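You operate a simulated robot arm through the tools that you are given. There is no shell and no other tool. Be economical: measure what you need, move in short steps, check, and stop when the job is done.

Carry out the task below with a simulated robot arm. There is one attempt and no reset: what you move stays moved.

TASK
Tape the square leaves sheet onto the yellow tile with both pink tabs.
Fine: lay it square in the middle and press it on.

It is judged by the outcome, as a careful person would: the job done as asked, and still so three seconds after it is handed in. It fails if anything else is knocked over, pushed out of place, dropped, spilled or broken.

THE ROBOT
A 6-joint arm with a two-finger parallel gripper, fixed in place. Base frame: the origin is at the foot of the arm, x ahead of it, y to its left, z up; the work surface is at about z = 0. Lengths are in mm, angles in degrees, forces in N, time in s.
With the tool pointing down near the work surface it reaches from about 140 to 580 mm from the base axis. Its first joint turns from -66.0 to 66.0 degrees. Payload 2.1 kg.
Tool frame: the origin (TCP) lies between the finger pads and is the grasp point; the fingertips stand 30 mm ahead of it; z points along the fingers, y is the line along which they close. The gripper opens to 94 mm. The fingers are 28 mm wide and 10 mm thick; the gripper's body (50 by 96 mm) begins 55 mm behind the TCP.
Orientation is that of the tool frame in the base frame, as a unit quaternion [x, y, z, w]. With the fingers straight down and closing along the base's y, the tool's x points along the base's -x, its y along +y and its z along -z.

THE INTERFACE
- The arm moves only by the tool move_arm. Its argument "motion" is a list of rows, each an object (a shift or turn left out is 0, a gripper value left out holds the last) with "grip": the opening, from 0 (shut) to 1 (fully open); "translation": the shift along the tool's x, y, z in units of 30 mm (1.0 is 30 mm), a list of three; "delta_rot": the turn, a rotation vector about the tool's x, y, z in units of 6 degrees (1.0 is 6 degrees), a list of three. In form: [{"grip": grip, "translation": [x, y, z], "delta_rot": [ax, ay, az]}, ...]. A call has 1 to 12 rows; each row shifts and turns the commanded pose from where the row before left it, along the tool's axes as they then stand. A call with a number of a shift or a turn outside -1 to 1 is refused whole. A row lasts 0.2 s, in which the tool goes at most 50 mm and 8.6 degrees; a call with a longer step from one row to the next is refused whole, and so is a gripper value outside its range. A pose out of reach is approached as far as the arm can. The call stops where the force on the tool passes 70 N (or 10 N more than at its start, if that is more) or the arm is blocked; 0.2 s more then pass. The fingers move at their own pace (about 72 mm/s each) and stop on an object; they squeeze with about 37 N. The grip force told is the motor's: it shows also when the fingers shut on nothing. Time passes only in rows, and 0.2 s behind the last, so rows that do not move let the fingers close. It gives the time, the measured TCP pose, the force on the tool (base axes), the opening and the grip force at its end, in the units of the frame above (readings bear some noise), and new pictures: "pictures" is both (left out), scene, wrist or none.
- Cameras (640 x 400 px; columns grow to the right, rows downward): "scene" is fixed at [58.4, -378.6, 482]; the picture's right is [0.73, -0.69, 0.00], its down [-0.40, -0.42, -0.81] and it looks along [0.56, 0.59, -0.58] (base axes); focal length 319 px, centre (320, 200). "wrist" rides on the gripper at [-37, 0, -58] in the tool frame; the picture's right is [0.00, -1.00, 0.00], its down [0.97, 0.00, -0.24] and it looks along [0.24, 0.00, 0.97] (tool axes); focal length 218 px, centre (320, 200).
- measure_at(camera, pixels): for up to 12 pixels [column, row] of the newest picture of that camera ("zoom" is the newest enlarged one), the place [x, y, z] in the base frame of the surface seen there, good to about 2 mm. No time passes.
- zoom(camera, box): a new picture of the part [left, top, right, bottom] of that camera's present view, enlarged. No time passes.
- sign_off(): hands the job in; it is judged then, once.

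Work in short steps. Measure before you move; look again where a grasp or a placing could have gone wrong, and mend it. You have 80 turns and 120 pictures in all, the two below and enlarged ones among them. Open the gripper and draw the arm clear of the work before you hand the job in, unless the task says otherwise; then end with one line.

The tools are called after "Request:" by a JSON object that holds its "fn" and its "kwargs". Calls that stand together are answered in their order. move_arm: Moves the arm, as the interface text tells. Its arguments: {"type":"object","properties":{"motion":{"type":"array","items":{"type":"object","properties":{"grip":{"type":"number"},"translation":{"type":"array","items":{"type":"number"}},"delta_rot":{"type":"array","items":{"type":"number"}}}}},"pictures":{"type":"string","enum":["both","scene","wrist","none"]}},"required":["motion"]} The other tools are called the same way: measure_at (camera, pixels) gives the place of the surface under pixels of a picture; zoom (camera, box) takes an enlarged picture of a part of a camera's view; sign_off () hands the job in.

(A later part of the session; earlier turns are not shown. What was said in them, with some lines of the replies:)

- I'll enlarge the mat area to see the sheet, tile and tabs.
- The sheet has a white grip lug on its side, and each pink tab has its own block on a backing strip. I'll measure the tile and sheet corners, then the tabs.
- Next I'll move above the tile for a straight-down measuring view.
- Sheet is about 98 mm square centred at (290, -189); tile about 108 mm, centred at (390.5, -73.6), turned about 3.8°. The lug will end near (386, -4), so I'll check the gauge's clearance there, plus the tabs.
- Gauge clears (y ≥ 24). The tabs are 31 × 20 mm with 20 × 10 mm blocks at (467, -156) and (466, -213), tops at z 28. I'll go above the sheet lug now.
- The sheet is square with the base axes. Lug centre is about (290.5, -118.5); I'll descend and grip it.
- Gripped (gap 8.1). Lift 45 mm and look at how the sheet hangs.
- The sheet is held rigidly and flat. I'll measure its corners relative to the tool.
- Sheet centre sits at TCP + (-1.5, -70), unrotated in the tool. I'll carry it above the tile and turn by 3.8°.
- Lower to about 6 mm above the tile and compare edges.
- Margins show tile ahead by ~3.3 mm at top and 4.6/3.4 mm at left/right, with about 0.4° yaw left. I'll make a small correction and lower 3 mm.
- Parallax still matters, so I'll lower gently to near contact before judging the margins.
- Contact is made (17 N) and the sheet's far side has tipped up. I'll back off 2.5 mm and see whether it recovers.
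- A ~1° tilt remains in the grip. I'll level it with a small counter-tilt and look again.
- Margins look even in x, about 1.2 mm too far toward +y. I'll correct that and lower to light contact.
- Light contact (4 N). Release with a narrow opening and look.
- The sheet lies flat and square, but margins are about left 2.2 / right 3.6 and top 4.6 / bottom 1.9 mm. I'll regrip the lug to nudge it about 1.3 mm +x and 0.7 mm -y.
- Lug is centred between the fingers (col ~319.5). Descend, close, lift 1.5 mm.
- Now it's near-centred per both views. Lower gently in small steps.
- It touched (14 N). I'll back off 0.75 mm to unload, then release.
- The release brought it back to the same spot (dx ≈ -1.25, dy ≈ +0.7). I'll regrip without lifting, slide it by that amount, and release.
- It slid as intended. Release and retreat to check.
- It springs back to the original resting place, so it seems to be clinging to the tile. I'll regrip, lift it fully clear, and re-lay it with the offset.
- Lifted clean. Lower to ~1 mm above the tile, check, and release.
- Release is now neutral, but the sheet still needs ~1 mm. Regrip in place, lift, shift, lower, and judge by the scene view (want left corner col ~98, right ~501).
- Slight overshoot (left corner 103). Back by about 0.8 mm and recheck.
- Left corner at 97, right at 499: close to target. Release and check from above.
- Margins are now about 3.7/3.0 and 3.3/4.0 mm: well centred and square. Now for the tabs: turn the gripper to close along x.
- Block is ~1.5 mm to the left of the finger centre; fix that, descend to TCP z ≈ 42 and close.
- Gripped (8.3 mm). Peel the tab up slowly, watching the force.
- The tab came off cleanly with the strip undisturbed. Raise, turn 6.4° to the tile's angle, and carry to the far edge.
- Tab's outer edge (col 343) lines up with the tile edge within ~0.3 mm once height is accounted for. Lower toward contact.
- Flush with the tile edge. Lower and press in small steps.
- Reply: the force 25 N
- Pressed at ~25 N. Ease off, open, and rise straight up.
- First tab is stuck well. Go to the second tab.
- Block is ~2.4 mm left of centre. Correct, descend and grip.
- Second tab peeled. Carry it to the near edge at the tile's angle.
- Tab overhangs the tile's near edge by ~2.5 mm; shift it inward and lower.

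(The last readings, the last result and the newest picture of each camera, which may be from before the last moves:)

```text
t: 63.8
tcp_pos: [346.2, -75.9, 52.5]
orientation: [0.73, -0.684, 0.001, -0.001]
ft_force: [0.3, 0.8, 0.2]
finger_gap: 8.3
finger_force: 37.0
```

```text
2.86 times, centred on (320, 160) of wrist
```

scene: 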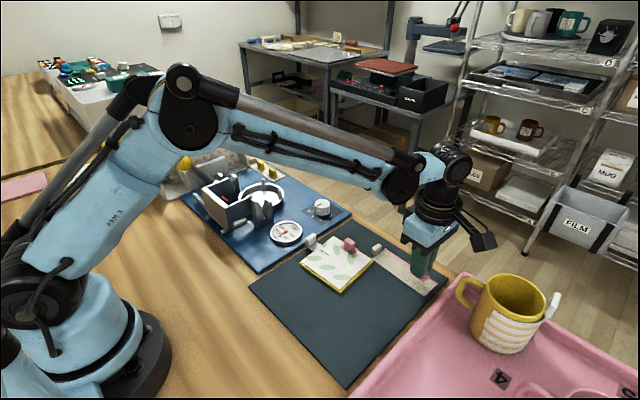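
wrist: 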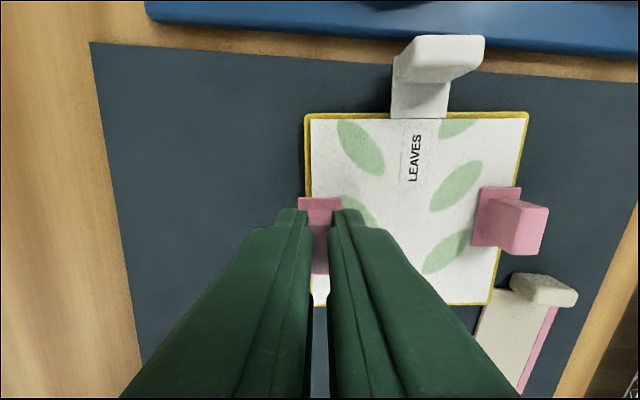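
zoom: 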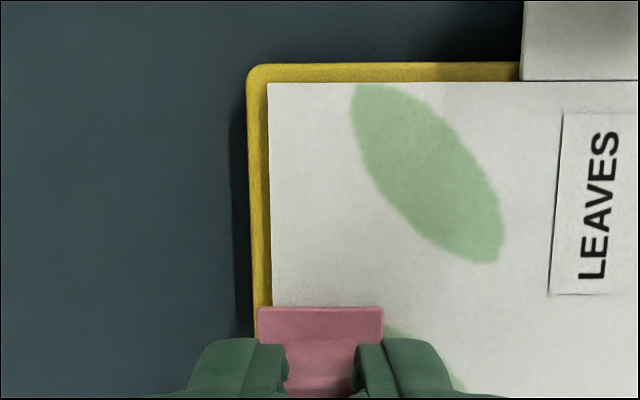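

Tab is ~0.9 mm inside the edge; nudge outward a touch and continue down.

Request:
{"fn": "move_arm", "kwargs": {"motion": [{"translation": [0, 0.03, 0]}, {"translation": [0, 0, 0.06]}, {}, {}], "pictures": "none"}}

Request:
{"fn": "zoom", "kwargs": {"camera": "wrist", "box": [270, 90, 370, 230]}}

```text
t: 64.8
tcp_pos: [347.3, -77.5, 51.6]
orientation: [0.73, -0.683, 0.002, 0.001]
ft_force: [-0.8, 0.0, 26.7]
finger_gap: 8.4
finger_force: 36.9
```

```text
2.86 times, centred on (320, 160) of wrist
```

zoom: 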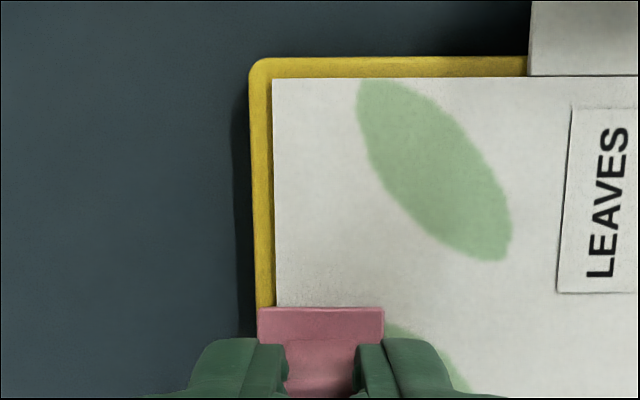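

Pressed at ~27 N and flush with the edge. Hold, ease, release and retreat.

Request:
{"fn": "move_arm", "kwargs": {"motion": [{}, {}, {"translation": [0, 0, -0.04]}, {}, {"grip": 0.3}, {}, {}, {"translation": [0, 0, -0.5]}, {"translation": [0, 0, -0.8]}, {"translation": [0, 0, -0.8]}, {"translation": [0, 0, -0.8]}, {}], "pictures": "both"}}

Request:
{"fn": "zoom", "kwargs": {"camera": "scene", "box": [295, 220, 395, 300]}}

Request:
{"fn": "zoom", "kwargs": {"camera": "wrist", "box": [260, 100, 480, 260]}}

```text
t: 67.4
tcp_pos: [346.7, -77.6, 138.2]
orientation: [0.73, -0.683, 0.001, 0.001]
ft_force: [-0.1, -0.4, -0.7]
finger_gap: 28.2
finger_force: 0.2
```

scene: 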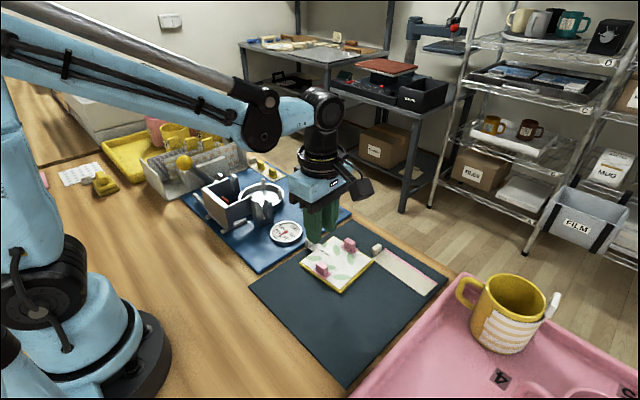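
wrist: 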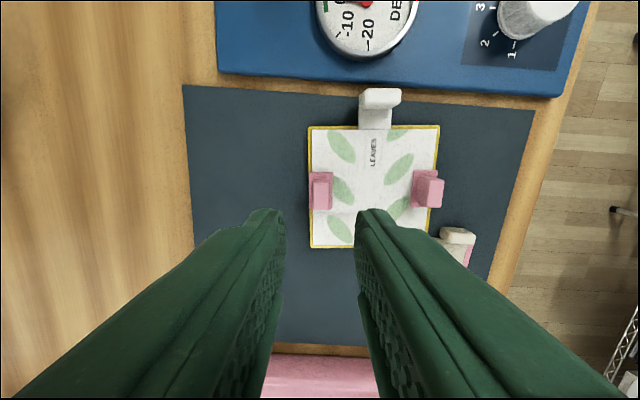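

```text
5.00 times, centred on (345, 260) of scene
```

zoom: 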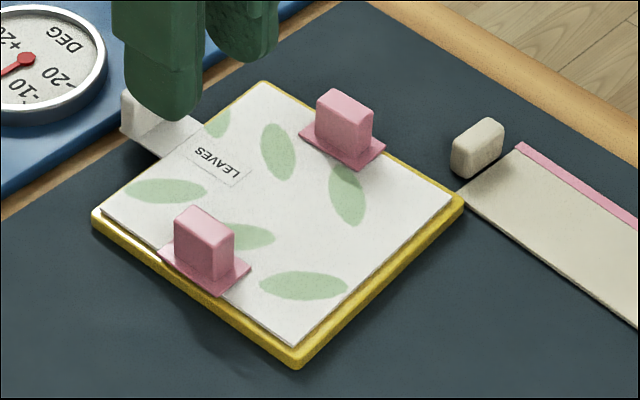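

```text
2.50 times, centred on (370, 180) of wrist
```

zoom: 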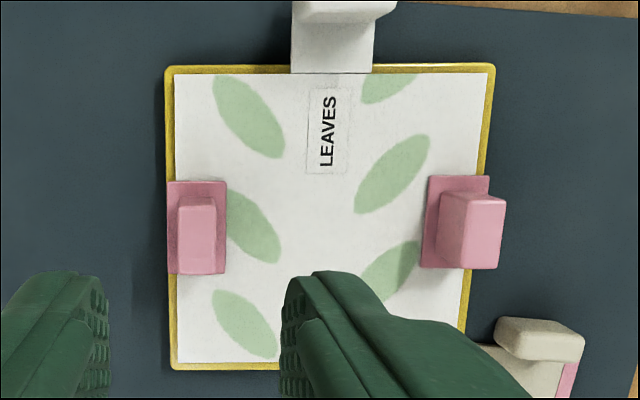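

Both tabs straddle opposite sheet edges onto the tile; the sheet is centred and nothing else moved. Draw the arm clear.

Request:
{"fn": "move_arm", "kwargs": {"motion": [{"translation": [0, 0, -0.9]}, {"translation": [0, 0, -0.9]}, {"translation": [0, 0.9, -0.6]}, {"translation": [0, 0.9, -0.3]}, {"translation": [0, 0.9, 0]}, {}, {}], "pictures": "scene"}}

Request:
{"fn": "zoom", "kwargs": {"camera": "scene", "box": [295, 220, 395, 300]}}

```text
t: 69.0
tcp_pos: [263.1, -83.1, 219.7]
orientation: [0.73, -0.684, 0.001, -0.001]
ft_force: [0.3, 0.0, -0.3]
finger_gap: 28.2
finger_force: 0.1
```

scene: 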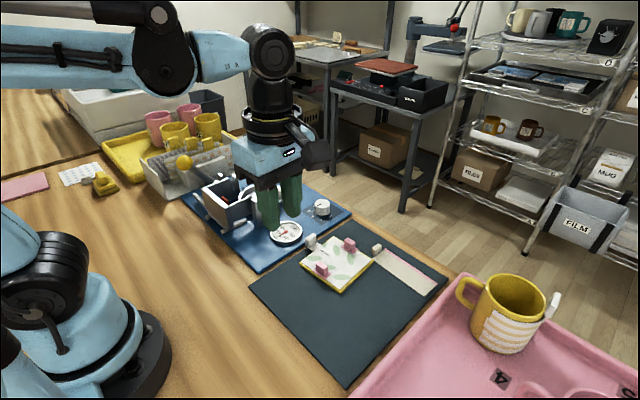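

```text
5.00 times, centred on (345, 260) of scene
```

zoom: 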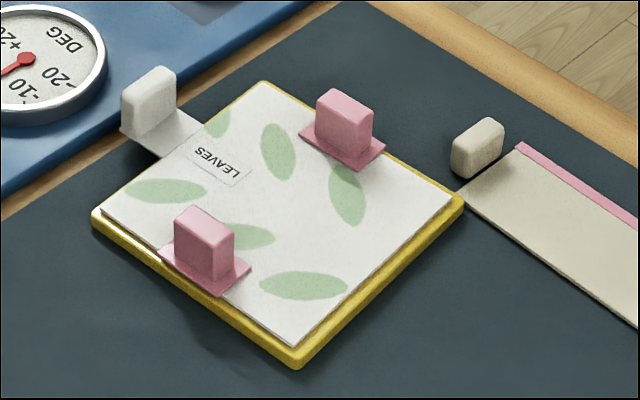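

The arm is clear and everything is stable, so I'm handing the job in.

Request:
{"fn": "sign_off", "kwargs": {}}

```text
The job is handed in.
```

The leaves sheet is taped onto the yellow tile, square and centred to within about half a millimetre. Both pink tabs are pressed on at about 25 N each, across opposite edges of the sheet, and nothing else was disturbed.
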